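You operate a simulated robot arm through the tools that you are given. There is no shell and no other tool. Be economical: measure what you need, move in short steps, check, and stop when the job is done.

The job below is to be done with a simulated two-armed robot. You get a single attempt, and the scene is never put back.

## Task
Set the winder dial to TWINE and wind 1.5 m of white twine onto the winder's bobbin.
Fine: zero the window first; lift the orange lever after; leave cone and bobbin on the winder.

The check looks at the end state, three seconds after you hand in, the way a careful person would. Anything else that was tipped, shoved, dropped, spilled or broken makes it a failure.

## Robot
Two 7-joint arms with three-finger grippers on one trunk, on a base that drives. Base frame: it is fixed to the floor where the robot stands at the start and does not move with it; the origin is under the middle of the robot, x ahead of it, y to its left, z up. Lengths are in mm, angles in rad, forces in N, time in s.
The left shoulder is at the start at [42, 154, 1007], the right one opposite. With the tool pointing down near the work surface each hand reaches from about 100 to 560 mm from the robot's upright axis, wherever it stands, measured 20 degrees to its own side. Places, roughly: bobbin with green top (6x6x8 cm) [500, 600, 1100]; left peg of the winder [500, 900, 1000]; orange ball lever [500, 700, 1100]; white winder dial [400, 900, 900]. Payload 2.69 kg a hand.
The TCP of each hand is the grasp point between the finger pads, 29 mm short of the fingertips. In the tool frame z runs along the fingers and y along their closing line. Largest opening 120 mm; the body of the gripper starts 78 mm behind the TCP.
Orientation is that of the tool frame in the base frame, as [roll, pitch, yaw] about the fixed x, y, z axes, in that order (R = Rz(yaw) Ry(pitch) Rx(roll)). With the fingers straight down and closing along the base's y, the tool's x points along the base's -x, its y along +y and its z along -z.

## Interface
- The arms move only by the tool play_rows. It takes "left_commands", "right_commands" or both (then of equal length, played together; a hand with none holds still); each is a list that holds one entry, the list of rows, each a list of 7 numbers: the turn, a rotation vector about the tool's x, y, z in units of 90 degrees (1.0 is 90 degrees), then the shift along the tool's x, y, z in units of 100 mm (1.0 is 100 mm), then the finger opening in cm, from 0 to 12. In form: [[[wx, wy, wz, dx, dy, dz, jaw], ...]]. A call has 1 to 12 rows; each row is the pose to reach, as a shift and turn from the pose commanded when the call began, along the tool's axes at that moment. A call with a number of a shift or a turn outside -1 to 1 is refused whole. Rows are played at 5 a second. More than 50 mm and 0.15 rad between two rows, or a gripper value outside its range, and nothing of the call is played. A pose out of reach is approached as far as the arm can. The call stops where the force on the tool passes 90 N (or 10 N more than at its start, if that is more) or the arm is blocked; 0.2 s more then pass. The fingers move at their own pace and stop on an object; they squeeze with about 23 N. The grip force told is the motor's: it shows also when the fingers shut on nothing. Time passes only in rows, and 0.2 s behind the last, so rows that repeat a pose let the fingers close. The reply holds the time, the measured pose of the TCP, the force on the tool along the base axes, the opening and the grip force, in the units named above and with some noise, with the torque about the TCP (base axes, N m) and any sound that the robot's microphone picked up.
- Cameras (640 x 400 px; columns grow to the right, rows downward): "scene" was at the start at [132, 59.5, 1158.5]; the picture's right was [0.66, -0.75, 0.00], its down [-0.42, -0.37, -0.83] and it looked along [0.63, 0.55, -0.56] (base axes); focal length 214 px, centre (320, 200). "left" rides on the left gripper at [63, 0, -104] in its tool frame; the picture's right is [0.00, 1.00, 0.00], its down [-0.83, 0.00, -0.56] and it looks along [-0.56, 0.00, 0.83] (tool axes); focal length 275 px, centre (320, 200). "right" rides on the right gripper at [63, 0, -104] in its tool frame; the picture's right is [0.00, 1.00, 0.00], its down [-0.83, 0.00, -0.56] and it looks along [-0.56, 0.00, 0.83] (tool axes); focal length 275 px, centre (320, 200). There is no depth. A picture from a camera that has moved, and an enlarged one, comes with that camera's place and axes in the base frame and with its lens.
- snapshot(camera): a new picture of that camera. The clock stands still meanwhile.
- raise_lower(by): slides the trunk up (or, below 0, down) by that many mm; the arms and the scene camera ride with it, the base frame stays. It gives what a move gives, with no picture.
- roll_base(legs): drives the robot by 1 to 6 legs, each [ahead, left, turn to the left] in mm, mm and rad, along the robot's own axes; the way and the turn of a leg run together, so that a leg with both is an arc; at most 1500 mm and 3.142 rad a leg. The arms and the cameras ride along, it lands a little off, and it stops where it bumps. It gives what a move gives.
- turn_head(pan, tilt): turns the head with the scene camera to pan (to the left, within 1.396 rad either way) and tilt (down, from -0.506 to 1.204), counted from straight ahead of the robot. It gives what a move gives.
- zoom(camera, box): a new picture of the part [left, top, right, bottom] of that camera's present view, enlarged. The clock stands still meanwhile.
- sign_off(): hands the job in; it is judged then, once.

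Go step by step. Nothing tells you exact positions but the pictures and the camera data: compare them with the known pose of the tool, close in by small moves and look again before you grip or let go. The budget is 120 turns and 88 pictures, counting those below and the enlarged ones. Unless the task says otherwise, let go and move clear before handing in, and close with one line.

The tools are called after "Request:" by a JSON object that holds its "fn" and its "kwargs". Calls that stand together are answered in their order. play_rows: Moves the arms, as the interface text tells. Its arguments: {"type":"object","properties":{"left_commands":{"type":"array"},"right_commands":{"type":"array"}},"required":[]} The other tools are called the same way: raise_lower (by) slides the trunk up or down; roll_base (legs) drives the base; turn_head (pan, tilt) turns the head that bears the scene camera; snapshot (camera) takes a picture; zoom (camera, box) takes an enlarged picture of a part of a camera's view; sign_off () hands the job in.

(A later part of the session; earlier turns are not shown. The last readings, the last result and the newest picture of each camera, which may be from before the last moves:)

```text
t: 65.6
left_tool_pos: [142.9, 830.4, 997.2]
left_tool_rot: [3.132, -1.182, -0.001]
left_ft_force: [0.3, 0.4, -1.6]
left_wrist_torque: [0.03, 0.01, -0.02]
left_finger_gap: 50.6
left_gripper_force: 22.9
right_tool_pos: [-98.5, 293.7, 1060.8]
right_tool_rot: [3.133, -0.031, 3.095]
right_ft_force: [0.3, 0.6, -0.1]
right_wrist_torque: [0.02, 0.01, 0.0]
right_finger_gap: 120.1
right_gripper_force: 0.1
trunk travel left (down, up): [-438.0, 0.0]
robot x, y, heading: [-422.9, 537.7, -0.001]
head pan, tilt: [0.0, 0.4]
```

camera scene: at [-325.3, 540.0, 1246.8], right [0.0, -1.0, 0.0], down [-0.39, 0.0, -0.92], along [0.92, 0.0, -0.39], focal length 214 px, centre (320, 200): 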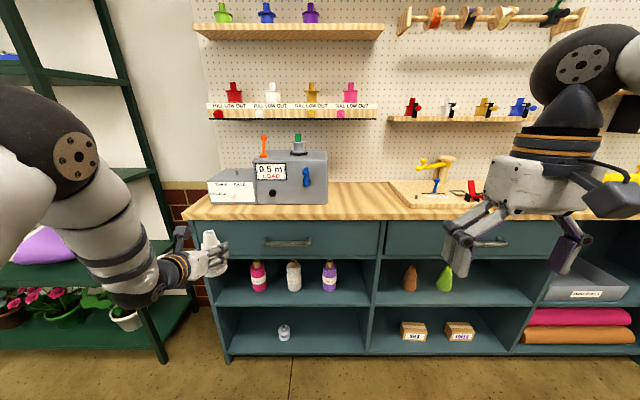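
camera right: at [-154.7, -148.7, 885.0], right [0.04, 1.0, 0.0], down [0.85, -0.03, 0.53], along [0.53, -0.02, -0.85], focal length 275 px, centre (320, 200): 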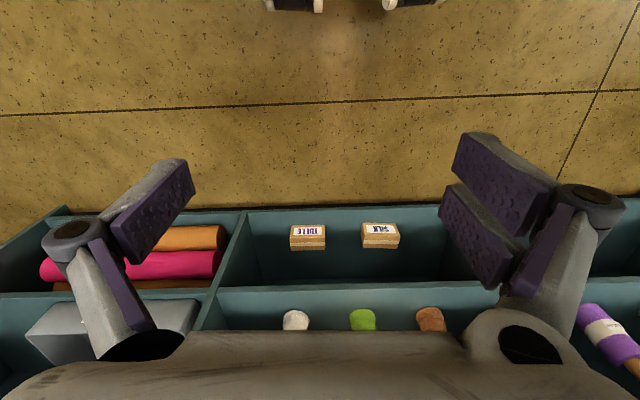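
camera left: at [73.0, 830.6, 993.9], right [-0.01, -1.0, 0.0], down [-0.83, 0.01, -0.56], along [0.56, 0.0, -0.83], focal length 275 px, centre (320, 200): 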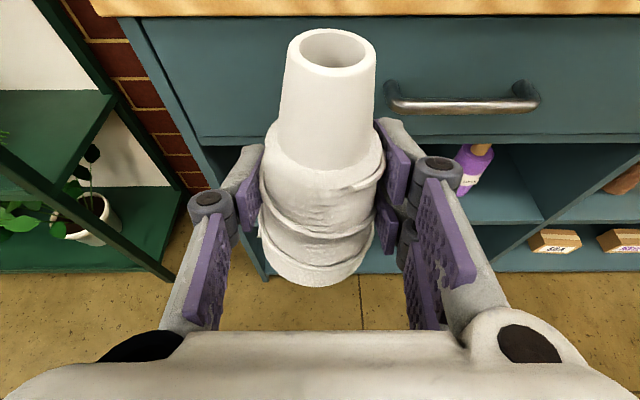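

Request:
{"fn": "play_rows", "kwargs": {"left_commands": [[[0, 0, 0, 0.31, 0, -0.13, 2], [0, 0, 0, 0.62, 0, -0.26, 2], [0, 0, 0, 0.924, 0, -0.383, 2]]]}}

Request:
{"fn": "zoom", "kwargs": {"camera": "scene", "box": [190, 120, 350, 220]}}

Request:
{"fn": "snapshot", "kwargs": {"camera": "left"}}

```text
t: 66.4
left_tool_pos: [143.2, 831.7, 1096.0]
left_tool_rot: [3.133, -1.178, 0.001]
left_ft_force: [0.2, 0.4, -0.6]
left_wrist_torque: [0.02, 0.03, 0.03]
left_finger_gap: 50.7
left_gripper_force: 22.9
right_tool_pos: [-98.1, 293.3, 1060.2]
right_tool_rot: [3.133, -0.03, 3.094]
right_ft_force: [0.8, 0.5, 1.1]
right_wrist_torque: [0.0, -0.02, -0.02]
right_finger_gap: 120.0
right_gripper_force: 0.1
trunk travel left (down, up): [-438.0, 0.0]
robot x, y, heading: [-421.2, 539.3, 0.001]
head pan, tilt: [0.0, 0.4]
```

```text
4.00 times, centred on (270, 170) of scene
camera zoom: at [-326.0, 539.9, 1247.0], right [0.0, -1.0, 0.0], down [-0.39, 0.0, -0.92], along [0.92, 0.0, -0.39], focal length 858 px, centre (520, 320)
```

zoom: 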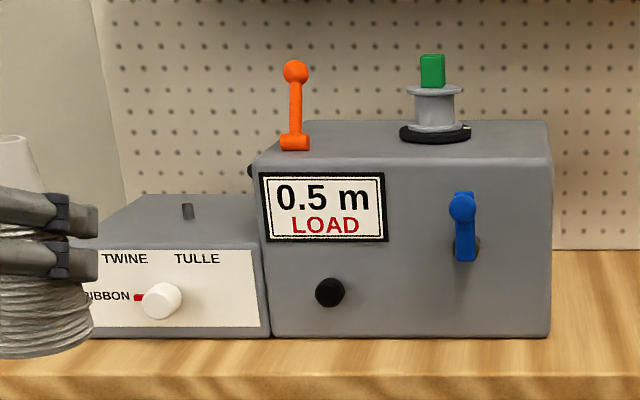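

```text
57 pictures are left
camera left: at [71.7, 831.3, 1195.0], right [-0.01, -1.0, 0.0], down [-0.83, 0.01, -0.56], along [0.56, 0.0, -0.83], focal length 275 px, centre (320, 200)
```

left: 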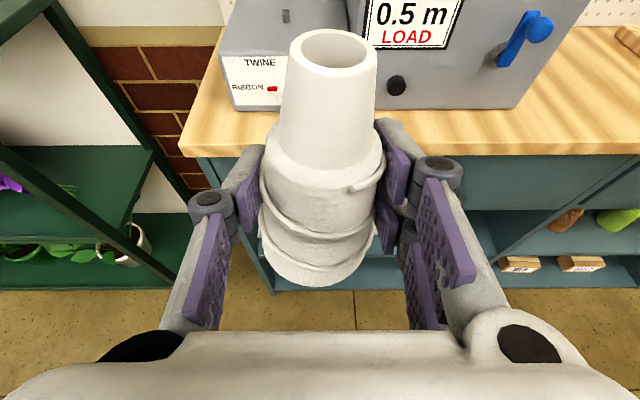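

The peg top is at about (521, 878, 1016), its base at z≈1001; the cone's base is ~56 below TCP. I drive ahead 250 and left 46, then recheck.

Request:
{"fn": "roll_base", "kwargs": {"legs": [[0, 46, 0], [250, 0, 0]]}}

Request:
{"fn": "turn_head", "kwargs": {"pan": 0.3, "tilt": 0.4}}

Request:
{"fn": "snapshot", "kwargs": {"camera": "scene"}}

Request:
{"fn": "snapshot", "kwargs": {"camera": "left"}}

```text
t: 68.8
left_tool_pos: [393.2, 877.2, 1095.2]
left_tool_rot: [3.134, -1.178, 0.002]
left_ft_force: [0.2, -0.6, -0.9]
left_wrist_torque: [0.01, 0.03, 0.0]
left_finger_gap: 50.7
left_gripper_force: 23.0
right_tool_pos: [150.6, 338.7, 1059.8]
right_tool_rot: [3.137, -0.035, 3.094]
right_ft_force: [0.4, 0.4, -0.6]
right_wrist_torque: [0.04, 0.04, 0.01]
right_finger_gap: 120.1
right_gripper_force: 0.1
trunk travel left (down, up): [-438.0, 0.0]
robot x, y, heading: [-169.5, 584.5, -0.003]
head pan, tilt: [0.0, 0.4]
```

```text
t: 69.6
left_tool_pos: [392.6, 877.3, 1096.1]
left_tool_rot: [3.134, -1.178, 0.002]
left_ft_force: [1.9, 0.2, -1.2]
left_wrist_torque: [0.03, 0.01, 0.0]
left_finger_gap: 50.9
left_gripper_force: 23.2
right_tool_pos: [149.9, 339.9, 1059.1]
right_tool_rot: [3.133, -0.034, 3.094]
right_ft_force: [0.1, 0.6, 0.8]
right_wrist_torque: [0.02, 0.01, -0.03]
right_finger_gap: 120.2
right_gripper_force: 0.2
trunk travel left (down, up): [-438.0, 0.0]
robot x, y, heading: [-175.0, 583.7, -0.0]
head pan, tilt: [0.3, 0.4]
```

```text
56 pictures are left
camera scene: at [-81.3, 613.6, 1246.9], right [0.3, -0.96, 0.0], down [-0.37, -0.12, -0.92], along [0.88, 0.27, -0.39], focal length 214 px, centre (320, 200)
```

scene: 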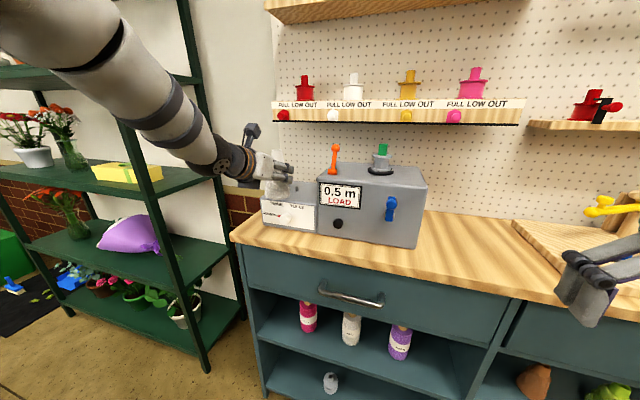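

```text
55 pictures are left
camera left: at [320.5, 877.7, 1194.4], right [-0.01, -1.0, 0.0], down [-0.83, 0.01, -0.56], along [0.56, 0.0, -0.83], focal length 275 px, centre (320, 200)
```

left: 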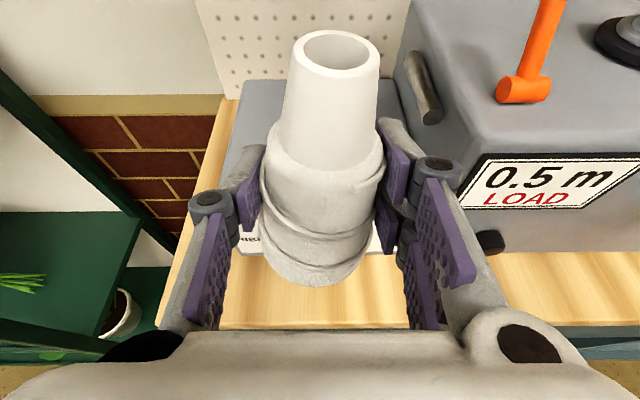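

Let me zoom to understand the dowel beside the peg before closing in.

Request:
{"fn": "zoom", "kwargs": {"camera": "left", "box": [360, 20, 520, 120]}}

Request:
{"fn": "zoom", "kwargs": {"camera": "scene", "box": [230, 130, 358, 210]}}

```text
4.00 times, centred on (440, 70) of left
camera zoom: at [320.5, 877.7, 1194.4], right [-0.01, -1.0, 0.0], down [-0.83, 0.01, -0.56], along [0.56, 0.0, -0.83], focal length 1101 px, centre (-160, 720)
```

zoom: 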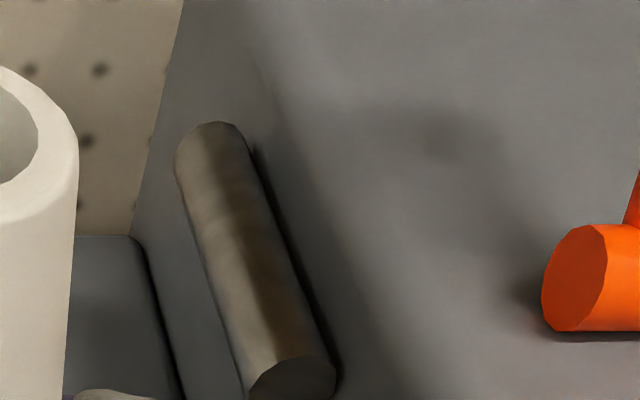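

```text
5.00 times, centred on (294, 170) of scene
camera zoom: at [-81.3, 613.6, 1246.9], right [0.3, -0.96, 0.0], down [-0.37, -0.12, -0.92], along [0.88, 0.27, -0.39], focal length 1072 px, centre (450, 350)
```

zoom: 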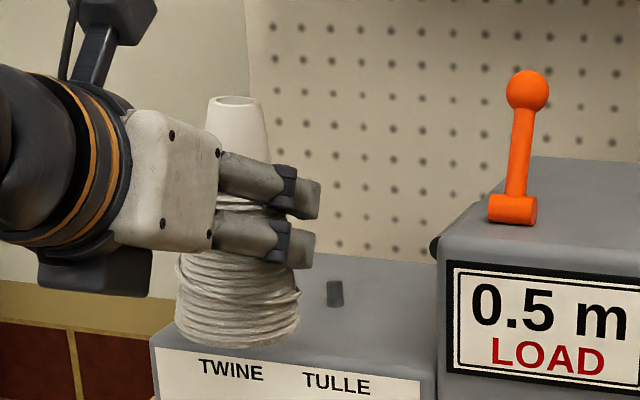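

The "dowel" is a bar hugging the big box (y<797), so there's room. I advance 118 mm to hover over the peg and check.

Request:
{"fn": "roll_base", "kwargs": {"legs": [[120, -4, 0]]}}

Request:
{"fn": "zoom", "kwargs": {"camera": "scene", "box": [230, 130, 390, 230]}}

Request:
{"fn": "snapshot", "kwargs": {"camera": "left"}}

```text
t: 70.9
left_tool_pos: [512.6, 872.6, 1095.1]
left_tool_rot: [3.135, -1.178, 0.002]
left_ft_force: [1.1, 0.7, -1.2]
left_wrist_torque: [0.01, 0.02, -0.01]
left_finger_gap: 50.7
left_gripper_force: 23.0
right_tool_pos: [271.2, 335.1, 1059.4]
right_tool_rot: [3.134, -0.034, 3.095]
right_ft_force: [0.3, 0.6, 0.0]
right_wrist_torque: [0.01, 0.02, -0.05]
right_finger_gap: 120.0
right_gripper_force: 0.0
trunk travel left (down, up): [-438.0, 0.0]
robot x, y, heading: [-55.2, 581.9, 0.002]
head pan, tilt: [0.3, 0.4]
```

```text
4.00 times, centred on (310, 180) of scene
camera zoom: at [39.0, 609.7, 1246.9], right [0.3, -0.96, 0.0], down [-0.37, -0.12, -0.92], along [0.88, 0.27, -0.39], focal length 858 px, centre (360, 280)
```

zoom: 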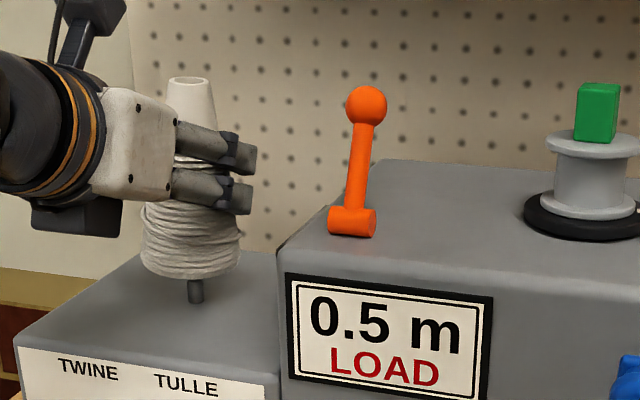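

```text
51 pictures are left
camera left: at [440.9, 873.6, 1194.4], right [-0.01, -1.0, 0.0], down [-0.83, 0.01, -0.56], along [0.56, 0.0, -0.83], focal length 275 px, centre (320, 200)
```

left: 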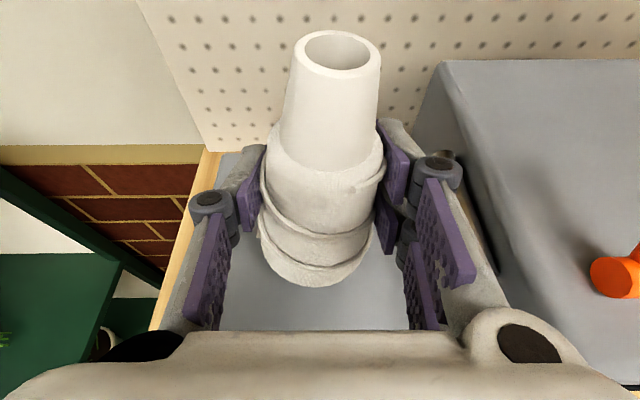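

The estimates agree that the cone's base is over the peg (base z≈1032). I lower in small steps, first 20 mm.

Request:
{"fn": "play_rows", "kwargs": {"left_commands": [[[0, 0, 0, -0.05, 0, 0.02, 2], [0, 0, 0, -0.1, 0, 0.04, 2], [0, 0, 0, -0.15, 0, 0.06, 2], [0, 0, 0, -0.185, 0, 0.077, 2]]]}}

Request:
{"fn": "zoom", "kwargs": {"camera": "scene", "box": [230, 170, 310, 220]}}

```text
t: 71.9
left_tool_pos: [512.5, 874.7, 1075.0]
left_tool_rot: [3.13, -1.178, 0.002]
left_ft_force: [0.2, -0.8, -2.0]
left_wrist_torque: [0.02, 0.01, 0.0]
left_finger_gap: 50.6
left_gripper_force: 23.4
right_tool_pos: [270.2, 335.3, 1060.0]
right_tool_rot: [3.135, -0.033, 3.095]
right_ft_force: [0.0, -0.3, 1.0]
right_wrist_torque: [0.04, -0.01, 0.01]
right_finger_gap: 120.0
right_gripper_force: 0.0
trunk travel left (down, up): [-438.0, 0.0]
robot x, y, heading: [-54.0, 577.4, 0.001]
head pan, tilt: [0.3, 0.4]
```

```text
8.00 times, centred on (270, 195) of scene
camera zoom: at [38.5, 609.7, 1246.8], right [0.3, -0.96, 0.0], down [-0.37, -0.12, -0.92], along [0.88, 0.27, -0.39], focal length 1716 px, centre (720, 240)
```

zoom: 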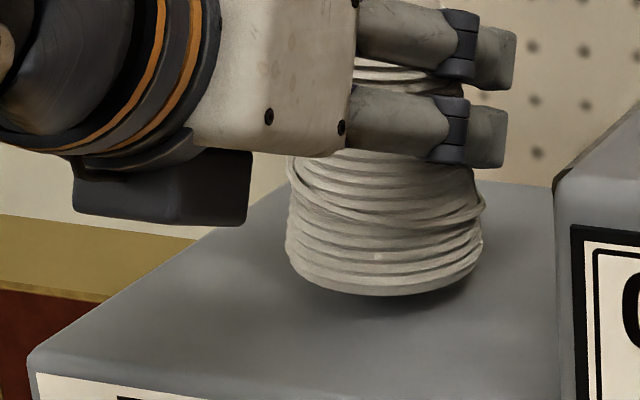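

No contact force yet; continue lowering in 3–4 mm steps.

Request:
{"fn": "play_rows", "kwargs": {"left_commands": [[[0, 0, 0, -0.028, 0, 0.011, 2], [0, 0, 0, -0.055, 0, 0.023, 2], [0, 0, 0, -0.074, 0, 0.031, 2]]]}}

Request:
{"fn": "play_rows", "kwargs": {"left_commands": [[[0, 0, 0, -0.018, 0, 0.008, 2], [0, 0, 0, -0.028, 0, 0.011, 2]]]}}

Request:
{"fn": "zoom", "kwargs": {"camera": "scene", "box": [230, 170, 310, 220]}}

```text
t: 72.7
left_tool_pos: [511.5, 873.2, 1069.8]
left_tool_rot: [3.131, -1.18, 0.004]
left_ft_force: [-0.5, 1.1, 4.3]
left_wrist_torque: [-0.04, -0.02, 0.02]
left_finger_gap: 50.6
left_gripper_force: 23.0
right_tool_pos: [269.7, 335.2, 1060.6]
right_tool_rot: [3.134, -0.03, 3.094]
right_ft_force: [0.5, 0.6, -0.5]
right_wrist_torque: [-0.01, 0.0, 0.03]
right_finger_gap: 120.0
right_gripper_force: 0.0
trunk travel left (down, up): [-438.0, 0.0]
robot x, y, heading: [-51.4, 581.2, -0.006]
head pan, tilt: [0.3, 0.4]
```

```text
t: 73.3
left_tool_pos: [512.1, 873.8, 1069.4]
left_tool_rot: [3.13, -1.188, 0.004]
left_ft_force: [1.2, 4.6, 16.6]
left_wrist_torque: [-0.2, -0.01, 0.01]
left_finger_gap: 50.4
left_gripper_force: 22.9
right_tool_pos: [269.9, 335.8, 1061.1]
right_tool_rot: [3.134, -0.03, 3.096]
right_ft_force: [-0.5, -0.4, 0.5]
right_wrist_torque: [0.0, 0.0, -0.01]
right_finger_gap: 120.1
right_gripper_force: 0.1
trunk travel left (down, up): [-438.0, 0.0]
robot x, y, heading: [-51.6, 581.2, 0.001]
head pan, tilt: [0.3, 0.4]
```

```text
8.00 times, centred on (270, 195) of scene
camera zoom: at [36.7, 609.6, 1247.3], right [0.3, -0.96, 0.0], down [-0.37, -0.12, -0.92], along [0.88, 0.27, -0.39], focal length 1716 px, centre (720, 240)
```

zoom: 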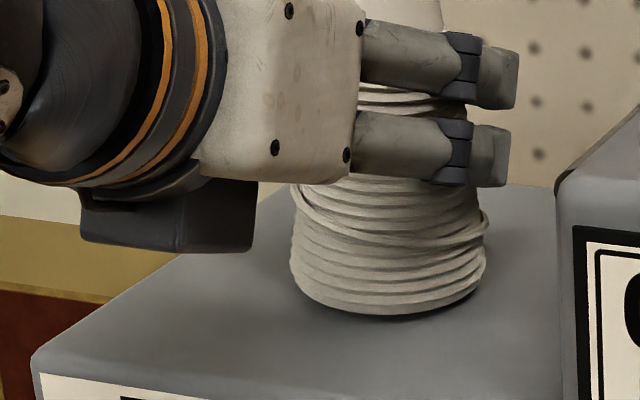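

Contact at 16 N. I check with the left camera whether the cone has bottomed out on the box.

Request:
{"fn": "zoom", "kwargs": {"camera": "left", "box": [200, 180, 440, 330]}}

```text
2.67 times, centred on (320, 255) of left
camera zoom: at [438.9, 873.9, 1167.1], right [-0.01, -1.0, 0.0], down [-0.83, 0.01, -0.56], along [0.56, -0.01, -0.83], focal length 734 px, centre (320, 53)
```

zoom: 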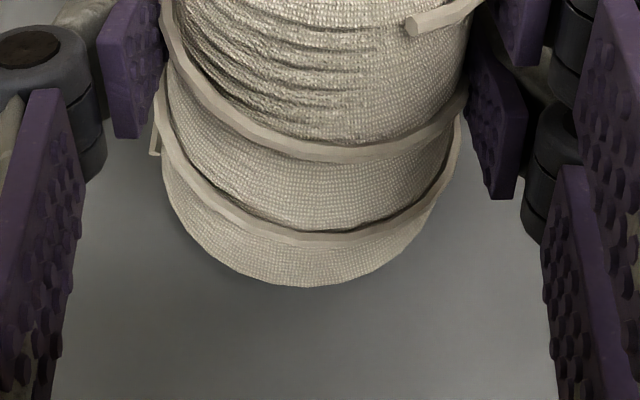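

It seems seated (base z≈1003). I open the fingers slightly and look.

Request:
{"fn": "play_rows", "kwargs": {"left_commands": [[[0, 0, 0, 0, 0, 0, 5.8], [0, 0, 0, 0, 0, 0, 6.6], [0, 0, 0, 0, 0, 0, 6.8], [0, 0, 0, 0, 0, 0, 6.8]]]}}

Request:
{"fn": "zoom", "kwargs": {"camera": "scene", "box": [230, 130, 390, 230]}}

Request:
{"fn": "snapshot", "kwargs": {"camera": "left"}}

```text
t: 74.3
left_tool_pos: [512.2, 873.5, 1065.5]
left_tool_rot: [3.134, -1.178, 0.003]
left_ft_force: [0.2, -0.2, 0.1]
left_wrist_torque: [0.0, 0.0, -0.02]
left_finger_gap: 68.0
left_gripper_force: 0.0
right_tool_pos: [271.1, 335.5, 1060.2]
right_tool_rot: [3.133, -0.032, 3.096]
right_ft_force: [-0.1, 0.1, -0.4]
right_wrist_torque: [-0.01, 0.0, 0.03]
right_finger_gap: 119.8
right_gripper_force: 0.0
trunk travel left (down, up): [-438.0, 0.0]
robot x, y, heading: [-52.1, 582.9, -0.002]
head pan, tilt: [0.3, 0.4]
```

```text
4.00 times, centred on (310, 180) of scene
camera zoom: at [38.3, 609.7, 1246.9], right [0.3, -0.96, 0.0], down [-0.37, -0.12, -0.92], along [0.88, 0.27, -0.39], focal length 858 px, centre (360, 280)
```

zoom: 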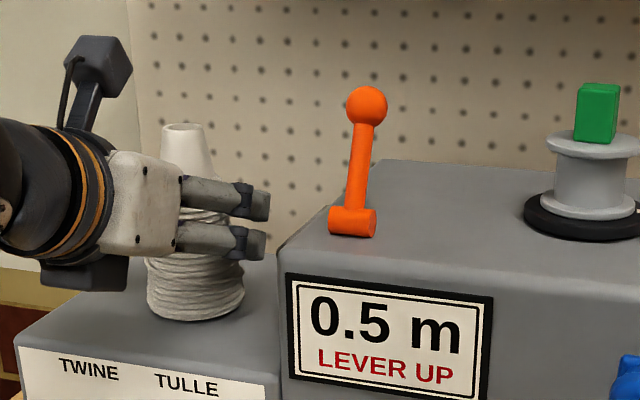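

```text
46 pictures are left
camera left: at [440.4, 873.6, 1163.4], right [-0.01, -1.0, 0.0], down [-0.83, 0.01, -0.56], along [0.56, 0.0, -0.83], focal length 275 px, centre (320, 200)
```

left: 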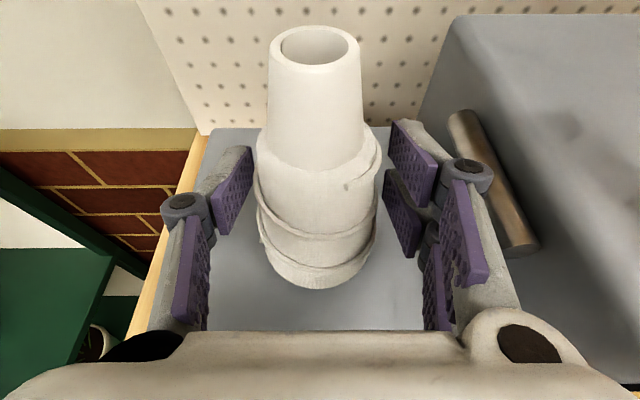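

The window now reads "LEVER UP": the cone is loaded. I back the hand out.

Request:
{"fn": "roll_base", "kwargs": {"legs": [[-240, 0, 0]]}}

Request:
{"fn": "zoom", "kwargs": {"camera": "scene", "box": [230, 130, 430, 255]}}

```text
t: 76.0
left_tool_pos: [274.3, 872.1, 1065.5]
left_tool_rot: [3.133, -1.178, 0.001]
left_ft_force: [-1.1, -0.8, 0.1]
left_wrist_torque: [0.03, -0.04, -0.01]
left_finger_gap: 67.8
left_gripper_force: 0.0
right_tool_pos: [31.3, 336.7, 1058.9]
right_tool_rot: [3.136, -0.033, 3.096]
right_ft_force: [-0.9, 0.8, -0.1]
right_wrist_torque: [-0.02, -0.05, 0.01]
right_finger_gap: 120.0
right_gripper_force: 0.0
trunk travel left (down, up): [-438.0, 0.0]
robot x, y, heading: [-290.9, 583.2, 0.001]
head pan, tilt: [0.3, 0.4]
```

```text
3.20 times, centred on (330, 192) of scene
camera zoom: at [-200.0, 609.6, 1246.9], right [0.3, -0.96, 0.0], down [-0.37, -0.12, -0.92], along [0.88, 0.27, -0.39], focal length 686 px, centre (288, 224)
```

zoom: 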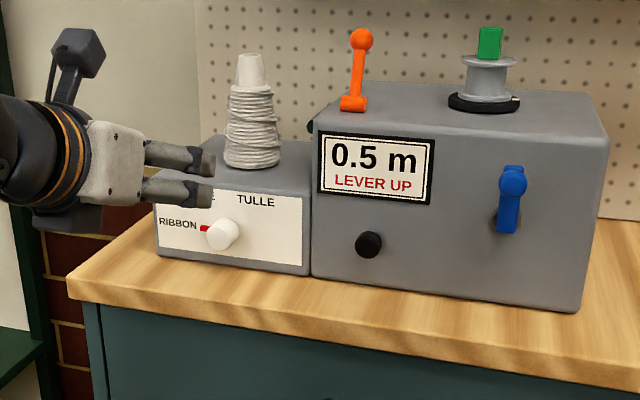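

Next the dial, near (427, 877, 948). I level the left hand and lower the trunk ~118 mm.

Request:
{"fn": "play_rows", "kwargs": {"left_commands": [[[0, 0.085, 0, 0, 0, 0, 6], [0, 0.17, 0, 0, 0, 0, 6], [0, 0.25, 0, 0, 0, 0, 6]]]}}

Request:
{"fn": "raise_lower", "kwargs": {"by": -118}}

Request:
{"fn": "snapshot", "kwargs": {"camera": "left"}}

```text
t: 76.8
left_tool_pos: [270.9, 866.7, 1103.6]
left_tool_rot: [1.349, -1.565, 1.762]
left_ft_force: [-0.5, 0.9, 0.8]
left_wrist_torque: [0.01, 0.04, -0.03]
left_finger_gap: 60.0
left_gripper_force: 0.0
left hand out of reach, approached as far as the arm can: row 3
right_tool_pos: [30.5, 336.6, 1061.0]
right_tool_rot: [3.135, -0.03, 3.094]
right_ft_force: [0.3, 0.4, 0.3]
right_wrist_torque: [-0.01, -0.02, 0.02]
right_finger_gap: 119.9
right_gripper_force: 0.1
trunk travel left (down, up): [-438.0, 0.0]
robot x, y, heading: [-292.2, 582.0, 0.001]
head pan, tilt: [0.3, 0.4]
```

```text
t: 78.3
left_tool_pos: [297.4, 866.0, 763.6]
left_tool_rot: [3.104, -1.185, 0.011]
left_ft_force: [0.0, -0.5, -0.2]
left_wrist_torque: [0.02, 0.01, -0.01]
left_finger_gap: 59.9
left_gripper_force: 0.0
right_tool_pos: [33.0, 334.9, 941.2]
right_tool_rot: [3.135, -0.033, 3.096]
right_ft_force: [0.6, -0.2, 0.6]
right_wrist_torque: [-0.02, -0.03, 0.01]
right_finger_gap: 120.0
right_gripper_force: 0.2
trunk travel left (down, up): [-320.0, 118.0]
robot x, y, heading: [-290.8, 577.4, -0.002]
head pan, tilt: [0.3, 0.4]
```

```text
44 pictures are left
camera left: at [225.3, 868.8, 861.4], right [-0.03, -1.0, 0.01], down [-0.83, 0.02, -0.56], along [0.56, -0.02, -0.83], focal length 275 px, centre (320, 200)
```

left: 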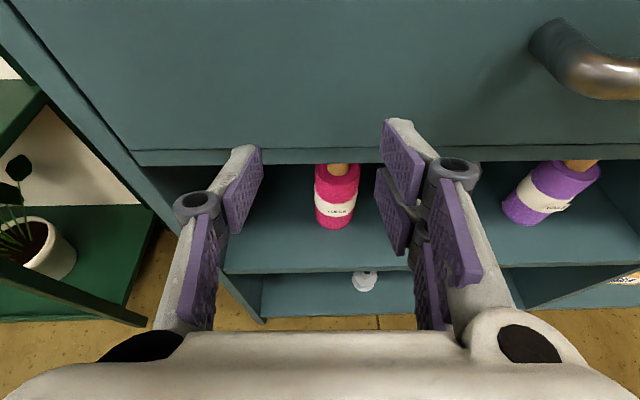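

The camera-up posture is at a joint limit. I'll use the right hand instead, pitched forward the natural way, and retract the left hand.

Request:
{"fn": "play_rows", "kwargs": {"right_commands": [[[0, -0.09, 0, 0, 0, 0, 12], [0, -0.18, 0, 0, 0, 0, 12], [0, -0.27, 0, 0, 0, 0, 12], [0, -0.36, 0, 0, 0, 0, 12], [0, -0.45, 0, 0, 0, 0, 12], [0, -0.54, 0, 0, 0, 0, 12], [0, -0.63, 0, 0, 0, 0, 12], [0, -0.72, 0, 0, 0, 0, 12], [0, -0.81, 0, 0, 0, 0, 12], [0, -0.9, 0, 0, 0, 0, 12], [0, -0.98, 0, 0, 0, 0, 12]]], "left_commands": [[[0, 0, 0, -0.03, 0, -0.08, 6], [0, 0, 0, -0.07, 0, -0.16, 6], [0, 0, 0, -0.1, 0, -0.24, 6], [0, 0, 0, -0.14, 0, -0.33, 6], [0, 0, 0, -0.17, 0, -0.41, 6], [0, 0, 0, -0.2, 0, -0.5, 6], [0, 0, 0, -0.24, 0, -0.58, 6], [0, 0, 0, -0.27, 0, -0.66, 6], [0, 0, 0, -0.31, 0, -0.75, 6], [0, 0, 0, -0.34, 0, -0.83, 6], [0, 0, 0, -0.38, 0, -0.92, 6]]]}}

Request:
{"fn": "play_rows", "kwargs": {"left_commands": [[[0, 0, 0, -0.13, 0, -0.3, 6], [0, 0, 0, -0.25, 0, -0.6, 6], [0, 0, 0, -0.38, 0, -0.92, 6]]]}}

Request:
{"fn": "turn_head", "kwargs": {"pan": 0.0, "tilt": 0.3}}

Request:
{"fn": "snapshot", "kwargs": {"camera": "scene"}}

```text
t: 80.7
left_tool_pos: [196.9, 866.3, 764.3]
left_tool_rot: [3.11, -1.19, -0.001]
left_ft_force: [0.0, -0.1, 0.3]
left_wrist_torque: [0.03, 0.03, 0.1]
left_finger_gap: 59.9
left_gripper_force: 0.1
right_tool_pos: [144.0, 217.6, 1031.1]
right_tool_rot: [3.01, 1.507, 2.965]
right_ft_force: [-0.2, -1.3, 0.0]
right_wrist_torque: [-0.01, -0.05, 0.16]
right_finger_gap: 119.8
right_gripper_force: 0.0
right hand out of reach, approached as far as the arm can: row 5, 6, 7, 8, 9, 10, 11
trunk travel left (down, up): [-320.0, 118.0]
robot x, y, heading: [-289.7, 579.9, 0.002]
head pan, tilt: [0.3, 0.4]
```

```text
t: 81.5
left_tool_pos: [129.7, 894.2, 734.8]
left_tool_rot: [3.102, -1.188, 0.009]
left_ft_force: [-0.3, 0.0, 0.4]
left_wrist_torque: [-0.01, -0.05, 0.0]
left_finger_gap: 60.3
left_gripper_force: 0.2
left hand out of reach, approached as far as the arm can: row 2, 3
right_tool_pos: [147.5, 220.4, 1030.4]
right_tool_rot: [3.031, 1.506, 2.984]
right_ft_force: [0.2, 0.0, 0.2]
right_wrist_torque: [-0.01, 0.01, -0.03]
right_finger_gap: 119.7
right_gripper_force: 0.0
trunk travel left (down, up): [-320.0, 118.0]
robot x, y, heading: [-290.3, 583.7, 0.003]
head pan, tilt: [0.3, 0.4]
```

```text
t: 82.3
left_tool_pos: [130.5, 893.6, 734.8]
left_tool_rot: [3.101, -1.187, 0.007]
left_ft_force: [0.2, 0.9, 1.2]
left_wrist_torque: [0.03, 0.01, -0.02]
left_finger_gap: 60.0
left_gripper_force: 0.0
right_tool_pos: [146.7, 220.4, 1030.1]
right_tool_rot: [3.022, 1.507, 2.975]
right_ft_force: [-0.1, 1.0, 0.3]
right_wrist_torque: [0.03, -0.02, -0.04]
right_finger_gap: 120.0
right_gripper_force: 0.1
trunk travel left (down, up): [-320.0, 118.0]
robot x, y, heading: [-292.2, 582.4, 0.001]
head pan, tilt: [0.0, 0.3]
```

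```text
43 pictures are left
camera scene: at [-108.1, 582.3, 1122.2], right [0.0, -1.0, 0.0], down [-0.3, 0.0, -0.96], along [0.96, 0.0, -0.3], focal length 214 px, centre (320, 200)
```

scene: 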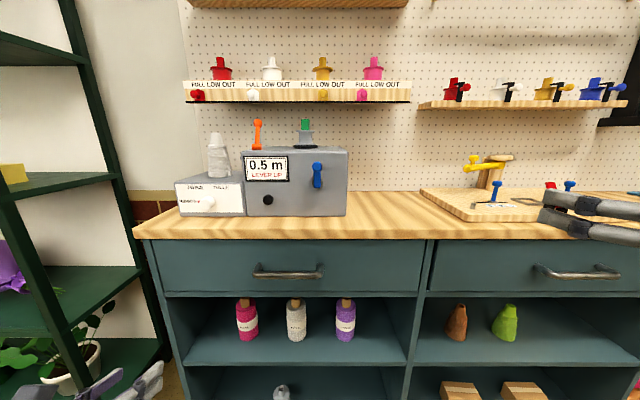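

The right hand now points forward level. I test its mobility: left 100 and down 60.

Request:
{"fn": "play_rows", "kwargs": {"right_commands": [[[0, 0, 0, 0.15, 0.3, 0, 6], [0, 0, 0, 0.3, 0.6, 0, 6], [0, 0, 0, 0.5, 0.9, 0, 6], [0, 0, 0, 0.6, 1.0, 0, 6]]]}}

```text
t: 83.3
left_tool_pos: [130.1, 893.7, 735.0]
left_tool_rot: [3.101, -1.187, 0.009]
left_ft_force: [-0.2, 0.0, -1.3]
left_wrist_torque: [0.01, 0.0, -0.02]
left_finger_gap: 59.8
left_gripper_force: 0.1
right_tool_pos: [203.0, 304.4, 990.1]
right_tool_rot: [3.015, 1.508, 2.969]
right_ft_force: [0.1, 0.4, -0.3]
right_wrist_torque: [0.03, -0.02, -0.03]
right_finger_gap: 59.9
right_gripper_force: 0.1
right hand out of reach, approached as far as the arm can: row 1, 2, 3, 4
trunk travel left (down, up): [-320.0, 118.0]
robot x, y, heading: [-292.9, 581.2, 0.002]
head pan, tilt: [0.0, 0.3]
```

Boundary is on the near side; extend forward 100 mm.

Request:
{"fn": "play_rows", "kwargs": {"right_commands": [[[0, 0, 0, 0.05, 0.1, 0.35, 6], [0, 0, 0, 0.1, 0.2, 0.7, 6], [0, 0, 0, 0.2, 0.3, 1.0, 6], [0, 0, 0, 0.3, 0.3, 1.0, 6]]]}}

```text
t: 84.3
left_tool_pos: [129.4, 893.8, 734.0]
left_tool_rot: [3.101, -1.188, 0.008]
left_ft_force: [0.7, -0.4, 0.2]
left_wrist_torque: [0.02, 0.0, -0.02]
left_finger_gap: 59.9
left_gripper_force: 0.1
right_tool_pos: [270.2, 322.4, 985.2]
right_tool_rot: [3.033, 1.5, 2.987]
right_ft_force: [1.1, -0.7, 0.3]
right_wrist_torque: [-0.03, -0.01, -0.01]
right_finger_gap: 60.2
right_gripper_force: 0.1
right hand out of reach, approached as far as the arm can: row 2, 3, 4
trunk travel left (down, up): [-320.0, 118.0]
robot x, y, heading: [-289.6, 583.1, 0.0]
head pan, tilt: [0.0, 0.3]
```

Level pointing is at the edge of the wrist range, so I'll use ~35° downward pitch for the right hand. I also aim it lower and nearer the centre.

Request:
{"fn": "play_rows", "kwargs": {"right_commands": [[[0, 0.08, 0, 0, 0, 0, 6], [0, 0.16, 0, 0, 0, 0, 6], [0, 0.24, 0, 0, 0, 0, 6], [0, 0.32, 0, 0, 0, 0, 6], [0, 0.4, 0, 0, 0, 0, 6], [0, 0.4, 0, 0, 0, 0, 6]]]}}

```text
t: 85.7
left_tool_pos: [130.7, 893.3, 734.9]
left_tool_rot: [3.1, -1.187, 0.008]
left_ft_force: [0.2, 0.8, -0.3]
left_wrist_torque: [0.0, 0.01, 0.0]
left_finger_gap: 59.9
left_gripper_force: 0.0
right_tool_pos: [270.8, 321.3, 987.9]
right_tool_rot: [3.13, 0.875, 3.086]
right_ft_force: [-0.3, 0.1, 0.1]
right_wrist_torque: [0.03, 0.0, 0.01]
right_finger_gap: 60.2
right_gripper_force: 0.0
trunk travel left (down, up): [-320.0, 118.0]
robot x, y, heading: [-289.1, 579.6, -0.003]
head pan, tilt: [0.0, 0.3]
```

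Good posture. Bring the right hand 200 mm toward centre, then drive so it faces the dial.

Request:
{"fn": "play_rows", "kwargs": {"right_commands": [[[0, 0, 0, 0, 0.35, 0, 6], [0, 0, 0, 0, 0.7, 0, 6], [0, 0, 0, 0, 1.0, 0, 6]]]}}

Request:
{"fn": "play_rows", "kwargs": {"right_commands": [[[0, 0, 0, 0, 0.35, 0, 6], [0, 0, 0, 0, 0.7, 0, 6], [0, 0, 0, 0, 1.0, 0, 6]]]}}

Request:
{"fn": "roll_base", "kwargs": {"legs": [[0, 356, 0]]}}

Request:
{"fn": "snapshot", "kwargs": {"camera": "right"}}

Request:
{"fn": "snapshot", "kwargs": {"camera": "scene"}}

```text
t: 86.5
left_tool_pos: [131.0, 894.5, 734.2]
left_tool_rot: [3.102, -1.187, 0.011]
left_ft_force: [-0.6, -0.2, 0.0]
left_wrist_torque: [-0.02, 0.02, -0.04]
left_finger_gap: 59.9
left_gripper_force: 0.1
right_tool_pos: [276.1, 422.9, 988.4]
right_tool_rot: [3.13, 0.879, 3.083]
right_ft_force: [-0.6, 0.1, -0.3]
right_wrist_torque: [0.01, 0.03, -0.02]
right_finger_gap: 59.9
right_gripper_force: 0.1
trunk travel left (down, up): [-320.0, 118.0]
robot x, y, heading: [-288.2, 583.1, 0.001]
head pan, tilt: [0.0, 0.3]
```

```text
t: 87.3
left_tool_pos: [129.8, 892.8, 734.5]
left_tool_rot: [3.101, -1.186, 0.01]
left_ft_force: [0.1, -0.7, -0.1]
left_wrist_torque: [0.01, 0.0, -0.03]
left_finger_gap: 59.7
left_gripper_force: 0.1
right_tool_pos: [281.3, 521.6, 988.9]
right_tool_rot: [3.13, 0.88, 3.083]
right_ft_force: [-0.2, 0.7, -1.2]
right_wrist_torque: [0.03, -0.02, 0.02]
right_finger_gap: 60.0
right_gripper_force: 0.1
trunk travel left (down, up): [-320.0, 118.0]
robot x, y, heading: [-287.7, 583.6, -0.002]
head pan, tilt: [0.0, 0.3]
```

```text
t: 90.6
left_tool_pos: [131.0, 1244.9, 734.9]
left_tool_rot: [3.103, -1.185, 0.007]
left_ft_force: [0.2, 0.4, 0.1]
left_wrist_torque: [-0.01, 0.01, 0.0]
left_finger_gap: 59.9
left_gripper_force: 0.0
right_tool_pos: [280.3, 874.8, 988.6]
right_tool_rot: [3.131, 0.877, 3.085]
right_ft_force: [-0.3, 0.6, 0.9]
right_wrist_torque: [-0.03, -0.03, 0.01]
right_finger_gap: 59.7
right_gripper_force: 0.0
trunk travel left (down, up): [-320.0, 118.0]
robot x, y, heading: [-293.7, 934.0, 0.001]
head pan, tilt: [0.0, 0.3]
```

```text
42 pictures are left
camera right: at [160.1, 879.8, 1006.3], right [0.05, 1.0, 0.0], down [0.1, -0.01, 0.99], along [0.99, -0.05, -0.1], focal length 275 px, centre (320, 200)
```

right: 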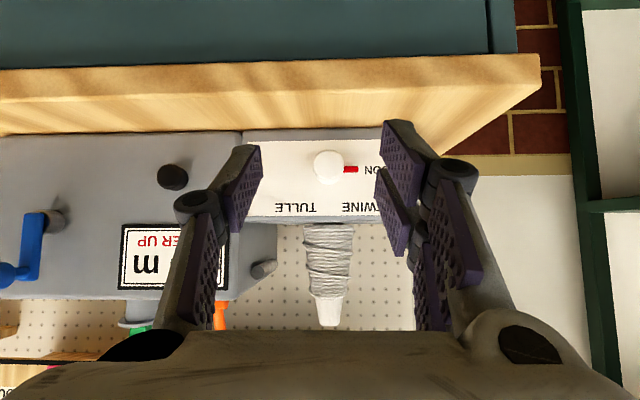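

```text
41 pictures are left
camera scene: at [-108.1, 936.1, 1122.2], right [0.0, -1.0, 0.0], down [-0.3, 0.0, -0.96], along [0.96, 0.0, -0.3], focal length 214 px, centre (320, 200)
```

scene: 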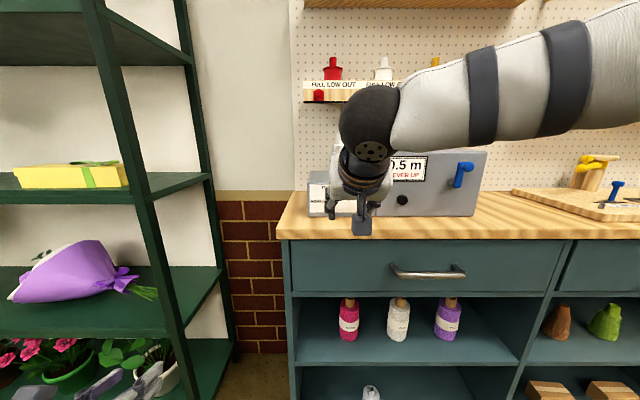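

Dial knob axis is at (y 876, z 948), its panel at x≈436, knob front ≈419. I lower the hand 24 mm and drive ahead 95 mm, then look.

Request:
{"fn": "play_rows", "kwargs": {"right_commands": [[[0, 0, 0, 0.09, 0, 0.07, 6], [0, 0, 0, 0.184, 0, 0.154, 6]]]}}

Request:
{"fn": "roll_base", "kwargs": {"legs": [[98, 0, 0]]}}

Request:
{"fn": "snapshot", "kwargs": {"camera": "right"}}

```text
t: 91.2
left_tool_pos: [131.2, 1246.3, 735.0]
left_tool_rot: [3.102, -1.187, 0.007]
left_ft_force: [-0.8, 0.2, 0.4]
left_wrist_torque: [0.01, -0.01, 0.0]
left_finger_gap: 59.7
left_gripper_force: 0.1
right_tool_pos: [280.7, 874.0, 965.4]
right_tool_rot: [3.128, 0.879, 3.085]
right_ft_force: [-0.3, -0.3, -0.1]
right_wrist_torque: [0.0, 0.02, 0.02]
right_finger_gap: 60.0
right_gripper_force: 0.1
trunk travel left (down, up): [-320.0, 118.0]
robot x, y, heading: [-287.2, 935.8, -0.004]
head pan, tilt: [0.0, 0.3]
```

```text
t: 92.3
left_tool_pos: [227.8, 1246.0, 734.2]
left_tool_rot: [3.103, -1.188, 0.008]
left_ft_force: [-0.3, -0.2, -0.4]
left_wrist_torque: [0.01, 0.03, 0.03]
left_finger_gap: 60.2
left_gripper_force: 0.1
right_tool_pos: [378.6, 873.5, 964.2]
right_tool_rot: [3.13, 0.878, 3.082]
right_ft_force: [0.0, -0.4, -0.2]
right_wrist_torque: [0.02, 0.02, -0.04]
right_finger_gap: 60.3
right_gripper_force: 0.1
trunk travel left (down, up): [-320.0, 118.0]
robot x, y, heading: [-193.0, 935.0, -0.006]
head pan, tilt: [0.0, 0.3]
```

```text
40 pictures are left
camera right: at [258.1, 879.2, 981.7], right [0.05, 1.0, 0.0], down [0.1, -0.01, 0.99], along [0.99, -0.05, -0.1], focal length 275 px, centre (320, 200)
```

right: 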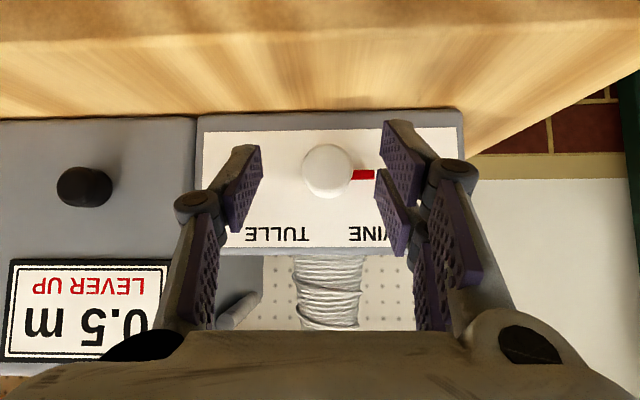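

Knob at (419, 875, 948) confirmed. Advance 24 mm with the arm and close on the knob.

Request:
{"fn": "play_rows", "kwargs": {"right_commands": [[[0, 0, 0, -0.077, 0.01, 0.092, 6], [0, 0, 0, -0.154, 0.01, 0.184, 6], [0, 0, 0, -0.154, 0.01, 0.184, 4], [0, 0, 0, -0.154, 0.01, 0.184, 2.5], [0, 0, 0, -0.154, 0.01, 0.184, 2], [0, 0, 0, -0.154, 0.01, 0.184, 2]]]}}

Request:
{"fn": "snapshot", "kwargs": {"camera": "right"}}

```text
t: 93.8
left_tool_pos: [229.3, 1247.2, 733.9]
left_tool_rot: [3.098, -1.187, 0.011]
left_ft_force: [-0.7, 0.7, 0.5]
left_wrist_torque: [0.02, -0.01, 0.0]
left_finger_gap: 59.9
left_gripper_force: 0.1
right_tool_pos: [402.2, 877.7, 965.5]
right_tool_rot: [3.129, 0.88, 3.087]
right_ft_force: [1.7, 15.5, 1.7]
right_wrist_torque: [0.34, -0.13, 0.63]
right_finger_gap: 29.2
right_gripper_force: 45.1
trunk travel left (down, up): [-320.0, 118.0]
robot x, y, heading: [-191.4, 939.1, 0.001]
head pan, tilt: [0.0, 0.3]
```

```text
39 pictures are left
camera right: at [281.1, 881.7, 982.5], right [0.04, 1.0, 0.0], down [0.1, -0.01, 0.99], along [0.99, -0.04, -0.1], focal length 275 px, centre (320, 200)
```

right: 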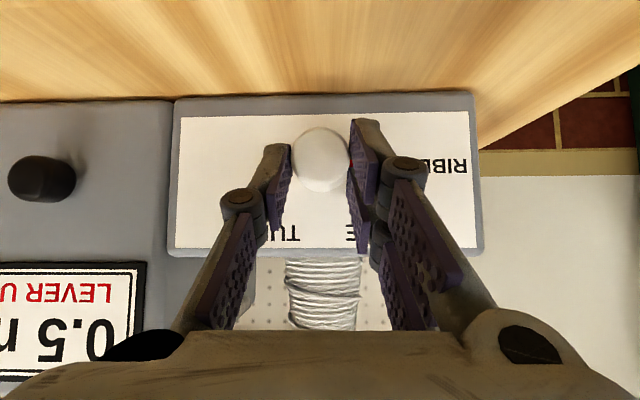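

Knob gripped. Turn it 45° clockwise (about the knob axis) toward TWINE.

Request:
{"fn": "play_rows", "kwargs": {"right_commands": [[[-0.053, 0, 0.064, 0.001, -0.035, 0.001, 2], [-0.107, 0, 0.128, 0.005, -0.06, 0.004, 2], [-0.16, 0, 0.192, 0.01, -0.085, 0.008, 2], [-0.213, 0, 0.256, 0.018, -0.105, 0.015, 2], [-0.267, 0, 0.32, 0.027, -0.123, 0.022, 2], [-0.32, 0, 0.384, 0.038, -0.14, 0.032, 2]]]}}

Request:
{"fn": "snapshot", "kwargs": {"camera": "right"}}

```text
t: 95.2
left_tool_pos: [228.8, 1248.0, 733.2]
left_tool_rot: [3.095, -1.187, 0.015]
left_ft_force: [-0.3, 0.0, -0.1]
left_wrist_torque: [0.01, 0.01, 0.0]
left_finger_gap: 59.9
left_gripper_force: 0.0
right_tool_pos: [401.8, 864.5, 959.5]
right_tool_rot: [2.132, 0.572, 2.389]
right_ft_force: [5.6, 31.0, 1.9]
right_wrist_torque: [0.39, 0.45, 1.02]
right_finger_gap: 29.4
right_gripper_force: 45.2
trunk travel left (down, up): [-320.0, 118.0]
robot x, y, heading: [-193.9, 935.1, 0.002]
head pan, tilt: [0.0, 0.3]
```

```text
38 pictures are left
camera right: at [279.9, 856.3, 971.8], right [0.03, 0.7, 0.71], down [0.07, -0.71, 0.7], along [1.0, 0.03, -0.07], focal length 275 px, centre (320, 200)
```

right: 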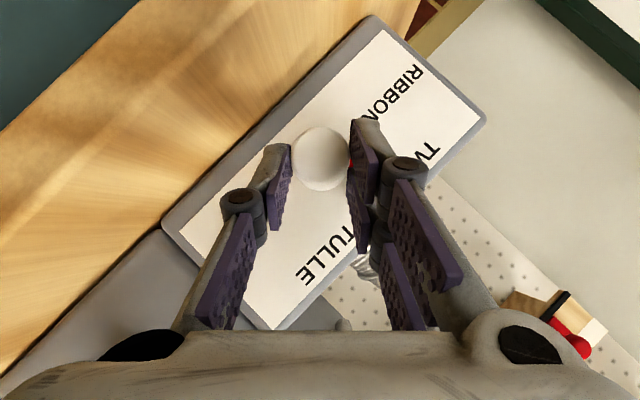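

It turned along; I release and check the pointer.

Request:
{"fn": "play_rows", "kwargs": {"right_commands": [[[0, 0, 0, 0, 0, 0, 4], [0, 0, 0, 0, 0, 0, 6], [0, 0, 0, 0, 0, 0, 6]]]}}

Request:
{"fn": "play_rows", "kwargs": {"right_commands": [[[0, 0, 0, 0, 0, -0.3, 6], [0, 0, 0, 0, 0, -0.6, 6], [0, 0, 0, 0, 0, -0.9, 6]]]}}

Request:
{"fn": "snapshot", "kwargs": {"camera": "right"}}

```text
t: 96.0
left_tool_pos: [229.2, 1245.0, 734.6]
left_tool_rot: [3.102, -1.186, 0.006]
left_ft_force: [-0.1, 1.1, 0.3]
left_wrist_torque: [0.02, 0.02, -0.01]
left_finger_gap: 60.0
left_gripper_force: 0.0
right_tool_pos: [402.5, 858.5, 958.4]
right_tool_rot: [2.133, 0.571, 2.383]
right_ft_force: [0.0, 0.9, -0.5]
right_wrist_torque: [0.02, -0.01, -0.01]
right_finger_gap: 59.8
right_gripper_force: 0.1
trunk travel left (down, up): [-320.0, 118.0]
robot x, y, heading: [-190.7, 936.3, -0.004]
head pan, tilt: [0.0, 0.3]
```

```text
t: 96.8
left_tool_pos: [228.4, 1245.6, 734.1]
left_tool_rot: [3.104, -1.189, 0.006]
left_ft_force: [0.1, 0.2, 0.0]
left_wrist_torque: [0.0, -0.02, -0.01]
left_finger_gap: 59.8
left_gripper_force: 0.0
right_tool_pos: [329.4, 821.7, 1000.6]
right_tool_rot: [2.13, 0.571, 2.384]
right_ft_force: [0.2, 0.3, -0.2]
right_wrist_torque: [-0.02, 0.01, 0.02]
right_finger_gap: 60.0
right_gripper_force: 0.0
trunk travel left (down, up): [-320.0, 118.0]
robot x, y, heading: [-189.4, 935.9, -0.003]
head pan, tilt: [0.0, 0.3]
```

```text
37 pictures are left
camera right: at [208.4, 813.9, 1011.6], right [0.03, 0.7, 0.71], down [0.07, -0.71, 0.7], along [1.0, 0.03, -0.07], focal length 275 px, centre (320, 200)
```

right: 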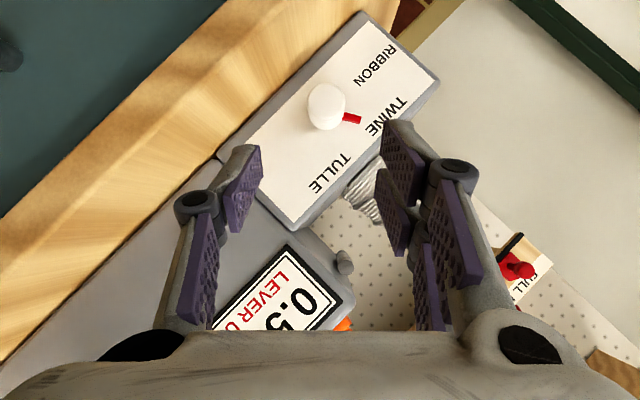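

The pointer now leans up toward TWINE; zoom to be sure.

Request:
{"fn": "zoom", "kwargs": {"camera": "right", "box": [280, 40, 440, 140]}}

```text
4.00 times, centred on (360, 90) of right
camera zoom: at [208.4, 813.9, 1011.6], right [0.03, 0.7, 0.71], down [0.07, -0.71, 0.7], along [1.0, 0.03, -0.07], focal length 1101 px, centre (160, 640)
```

zoom: 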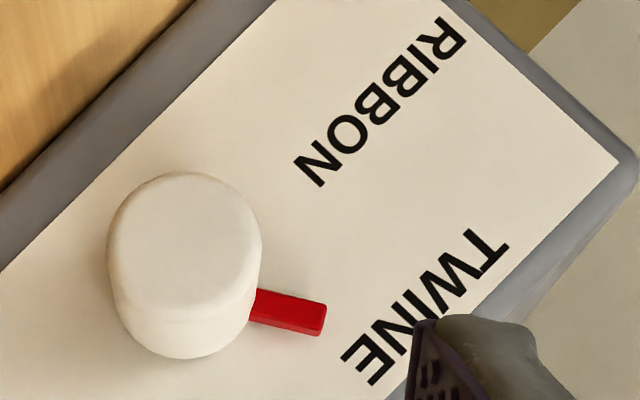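

Pointer sits at TWINE. Next the black zero button near (424, 720, 958): unroll the hand, close the fingers, and drive right 103 mm.

Request:
{"fn": "play_rows", "kwargs": {"right_commands": [[[0.053, 0, -0.064, 0, 0, 0, 4], [0.107, 0, -0.128, 0, 0, 0, 2], [0.16, 0, -0.192, 0, 0, 0, 0], [0.213, 0, -0.256, 0, 0, 0, 0], [0.267, 0, -0.32, 0, 0, 0, 0], [0.32, 0, -0.384, 0, 0, 0, 0]]]}}

Request:
{"fn": "play_rows", "kwargs": {"right_commands": [[[0, 0, 0, 0.12, 0, 0.1, 0], [0, 0, 0, 0.24, 0, 0.2, 0]]]}}

Request:
{"fn": "roll_base", "kwargs": {"legs": [[0, -103, 0]]}}

Request:
{"fn": "snapshot", "kwargs": {"camera": "right"}}

```text
t: 98.2
left_tool_pos: [229.4, 1245.4, 734.3]
left_tool_rot: [3.102, -1.185, 0.006]
left_ft_force: [-0.5, 0.5, 0.3]
left_wrist_torque: [0.01, -0.03, 0.03]
left_finger_gap: 60.1
left_gripper_force: 0.0
right_tool_pos: [331.1, 823.1, 999.5]
right_tool_rot: [3.129, 0.879, 3.084]
right_ft_force: [0.7, 0.0, 0.2]
right_wrist_torque: [0.0, -0.02, 0.03]
right_finger_gap: 0.0
right_gripper_force: 22.8
trunk travel left (down, up): [-320.0, 118.0]
robot x, y, heading: [-190.3, 933.1, -0.0]
head pan, tilt: [0.0, 0.3]
```

```text
t: 98.8
left_tool_pos: [228.9, 1245.8, 734.8]
left_tool_rot: [3.102, -1.186, 0.006]
left_ft_force: [-0.3, -0.8, 0.4]
left_wrist_torque: [-0.02, 0.0, 0.0]
left_finger_gap: 60.2
left_gripper_force: 0.1
right_tool_pos: [330.2, 822.7, 968.2]
right_tool_rot: [3.132, 0.877, 3.083]
right_ft_force: [0.5, -0.1, -0.4]
right_wrist_torque: [-0.03, -0.01, 0.01]
right_finger_gap: 0.0
right_gripper_force: 23.6
trunk travel left (down, up): [-320.0, 118.0]
robot x, y, heading: [-190.7, 935.0, 0.0]
head pan, tilt: [0.0, 0.3]
```

```text
t: 100.2
left_tool_pos: [228.6, 1142.3, 733.5]
left_tool_rot: [3.103, -1.188, 0.007]
left_ft_force: [0.7, 0.1, 0.0]
left_wrist_torque: [-0.02, -0.03, -0.07]
left_finger_gap: 60.1
left_gripper_force: 0.2
right_tool_pos: [329.6, 718.9, 968.6]
right_tool_rot: [3.13, 0.879, 3.084]
right_ft_force: [-0.1, -0.2, 1.0]
right_wrist_torque: [0.04, -0.02, 0.03]
right_finger_gap: 0.0
right_gripper_force: 23.1
trunk travel left (down, up): [-320.0, 118.0]
robot x, y, heading: [-193.5, 831.8, -0.001]
head pan, tilt: [0.0, 0.3]
```

```text
35 pictures are left
camera right: at [209.8, 724.8, 985.8], right [0.05, 1.0, 0.0], down [0.1, -0.01, 0.99], along [0.99, -0.05, -0.1], focal length 275 px, centre (320, 200)
```

right: 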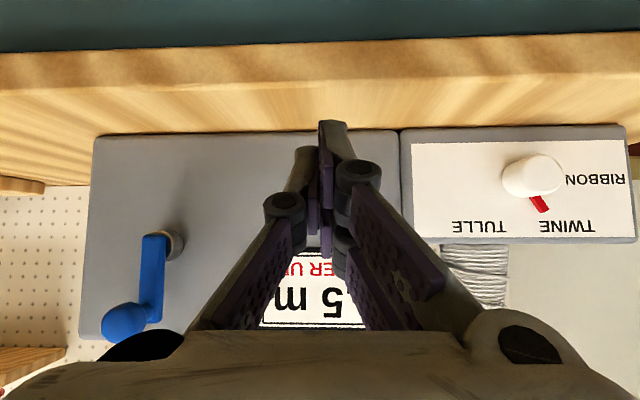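

Aligned; the button is right behind the fingertips. Advance with the arm in small steps.

Request:
{"fn": "play_rows", "kwargs": {"right_commands": [[[0, 0, 0, -0.13, 0.012, 0.154, 0], [0, 0, 0, -0.26, 0.024, 0.307, 0], [0, 0, 0, -0.37, 0.035, 0.445, 0]]]}}

Request:
{"fn": "play_rows", "kwargs": {"right_commands": [[[0, 0, 0, -0.02, 0.002, 0.024, 0], [0, 0, 0, -0.04, 0.004, 0.048, 0], [0, 0, 0, -0.06, 0.005, 0.072, 0]]]}}

Request:
{"fn": "snapshot", "kwargs": {"camera": "right"}}

```text
t: 101.0
left_tool_pos: [229.1, 1143.2, 734.9]
left_tool_rot: [3.102, -1.187, 0.009]
left_ft_force: [-0.3, 0.4, -0.7]
left_wrist_torque: [-0.01, -0.01, 0.01]
left_finger_gap: 60.0
left_gripper_force: 0.1
right_tool_pos: [389.3, 720.2, 967.5]
right_tool_rot: [3.13, 0.877, 3.083]
right_ft_force: [0.1, 0.5, 0.7]
right_wrist_torque: [0.0, -0.02, 0.03]
right_finger_gap: 0.0
right_gripper_force: 22.9
trunk travel left (down, up): [-320.0, 118.0]
robot x, y, heading: [-193.9, 828.8, -0.0]
head pan, tilt: [0.0, 0.3]
```

```text
t: 101.8
left_tool_pos: [227.3, 1142.3, 735.3]
left_tool_rot: [3.103, -1.189, 0.007]
left_ft_force: [0.2, 0.4, -0.8]
left_wrist_torque: [0.01, -0.01, 0.01]
left_finger_gap: 59.9
left_gripper_force: 0.1
right_tool_pos: [396.5, 721.5, 969.0]
right_tool_rot: [3.131, 0.88, 3.083]
right_ft_force: [-4.4, 1.3, 1.3]
right_wrist_torque: [0.01, -0.08, 0.05]
right_finger_gap: 0.1
right_gripper_force: 22.7
trunk travel left (down, up): [-320.0, 118.0]
robot x, y, heading: [-190.6, 829.9, -0.003]
head pan, tilt: [0.0, 0.3]
heard: click
```

```text
34 pictures are left
camera right: at [276.2, 726.1, 986.3], right [0.05, 1.0, 0.0], down [0.1, -0.01, 0.99], along [0.99, -0.04, -0.1], focal length 275 px, centre (320, 200)
```

right: 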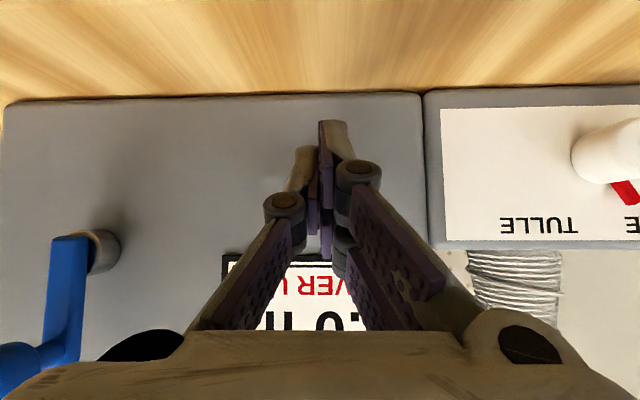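

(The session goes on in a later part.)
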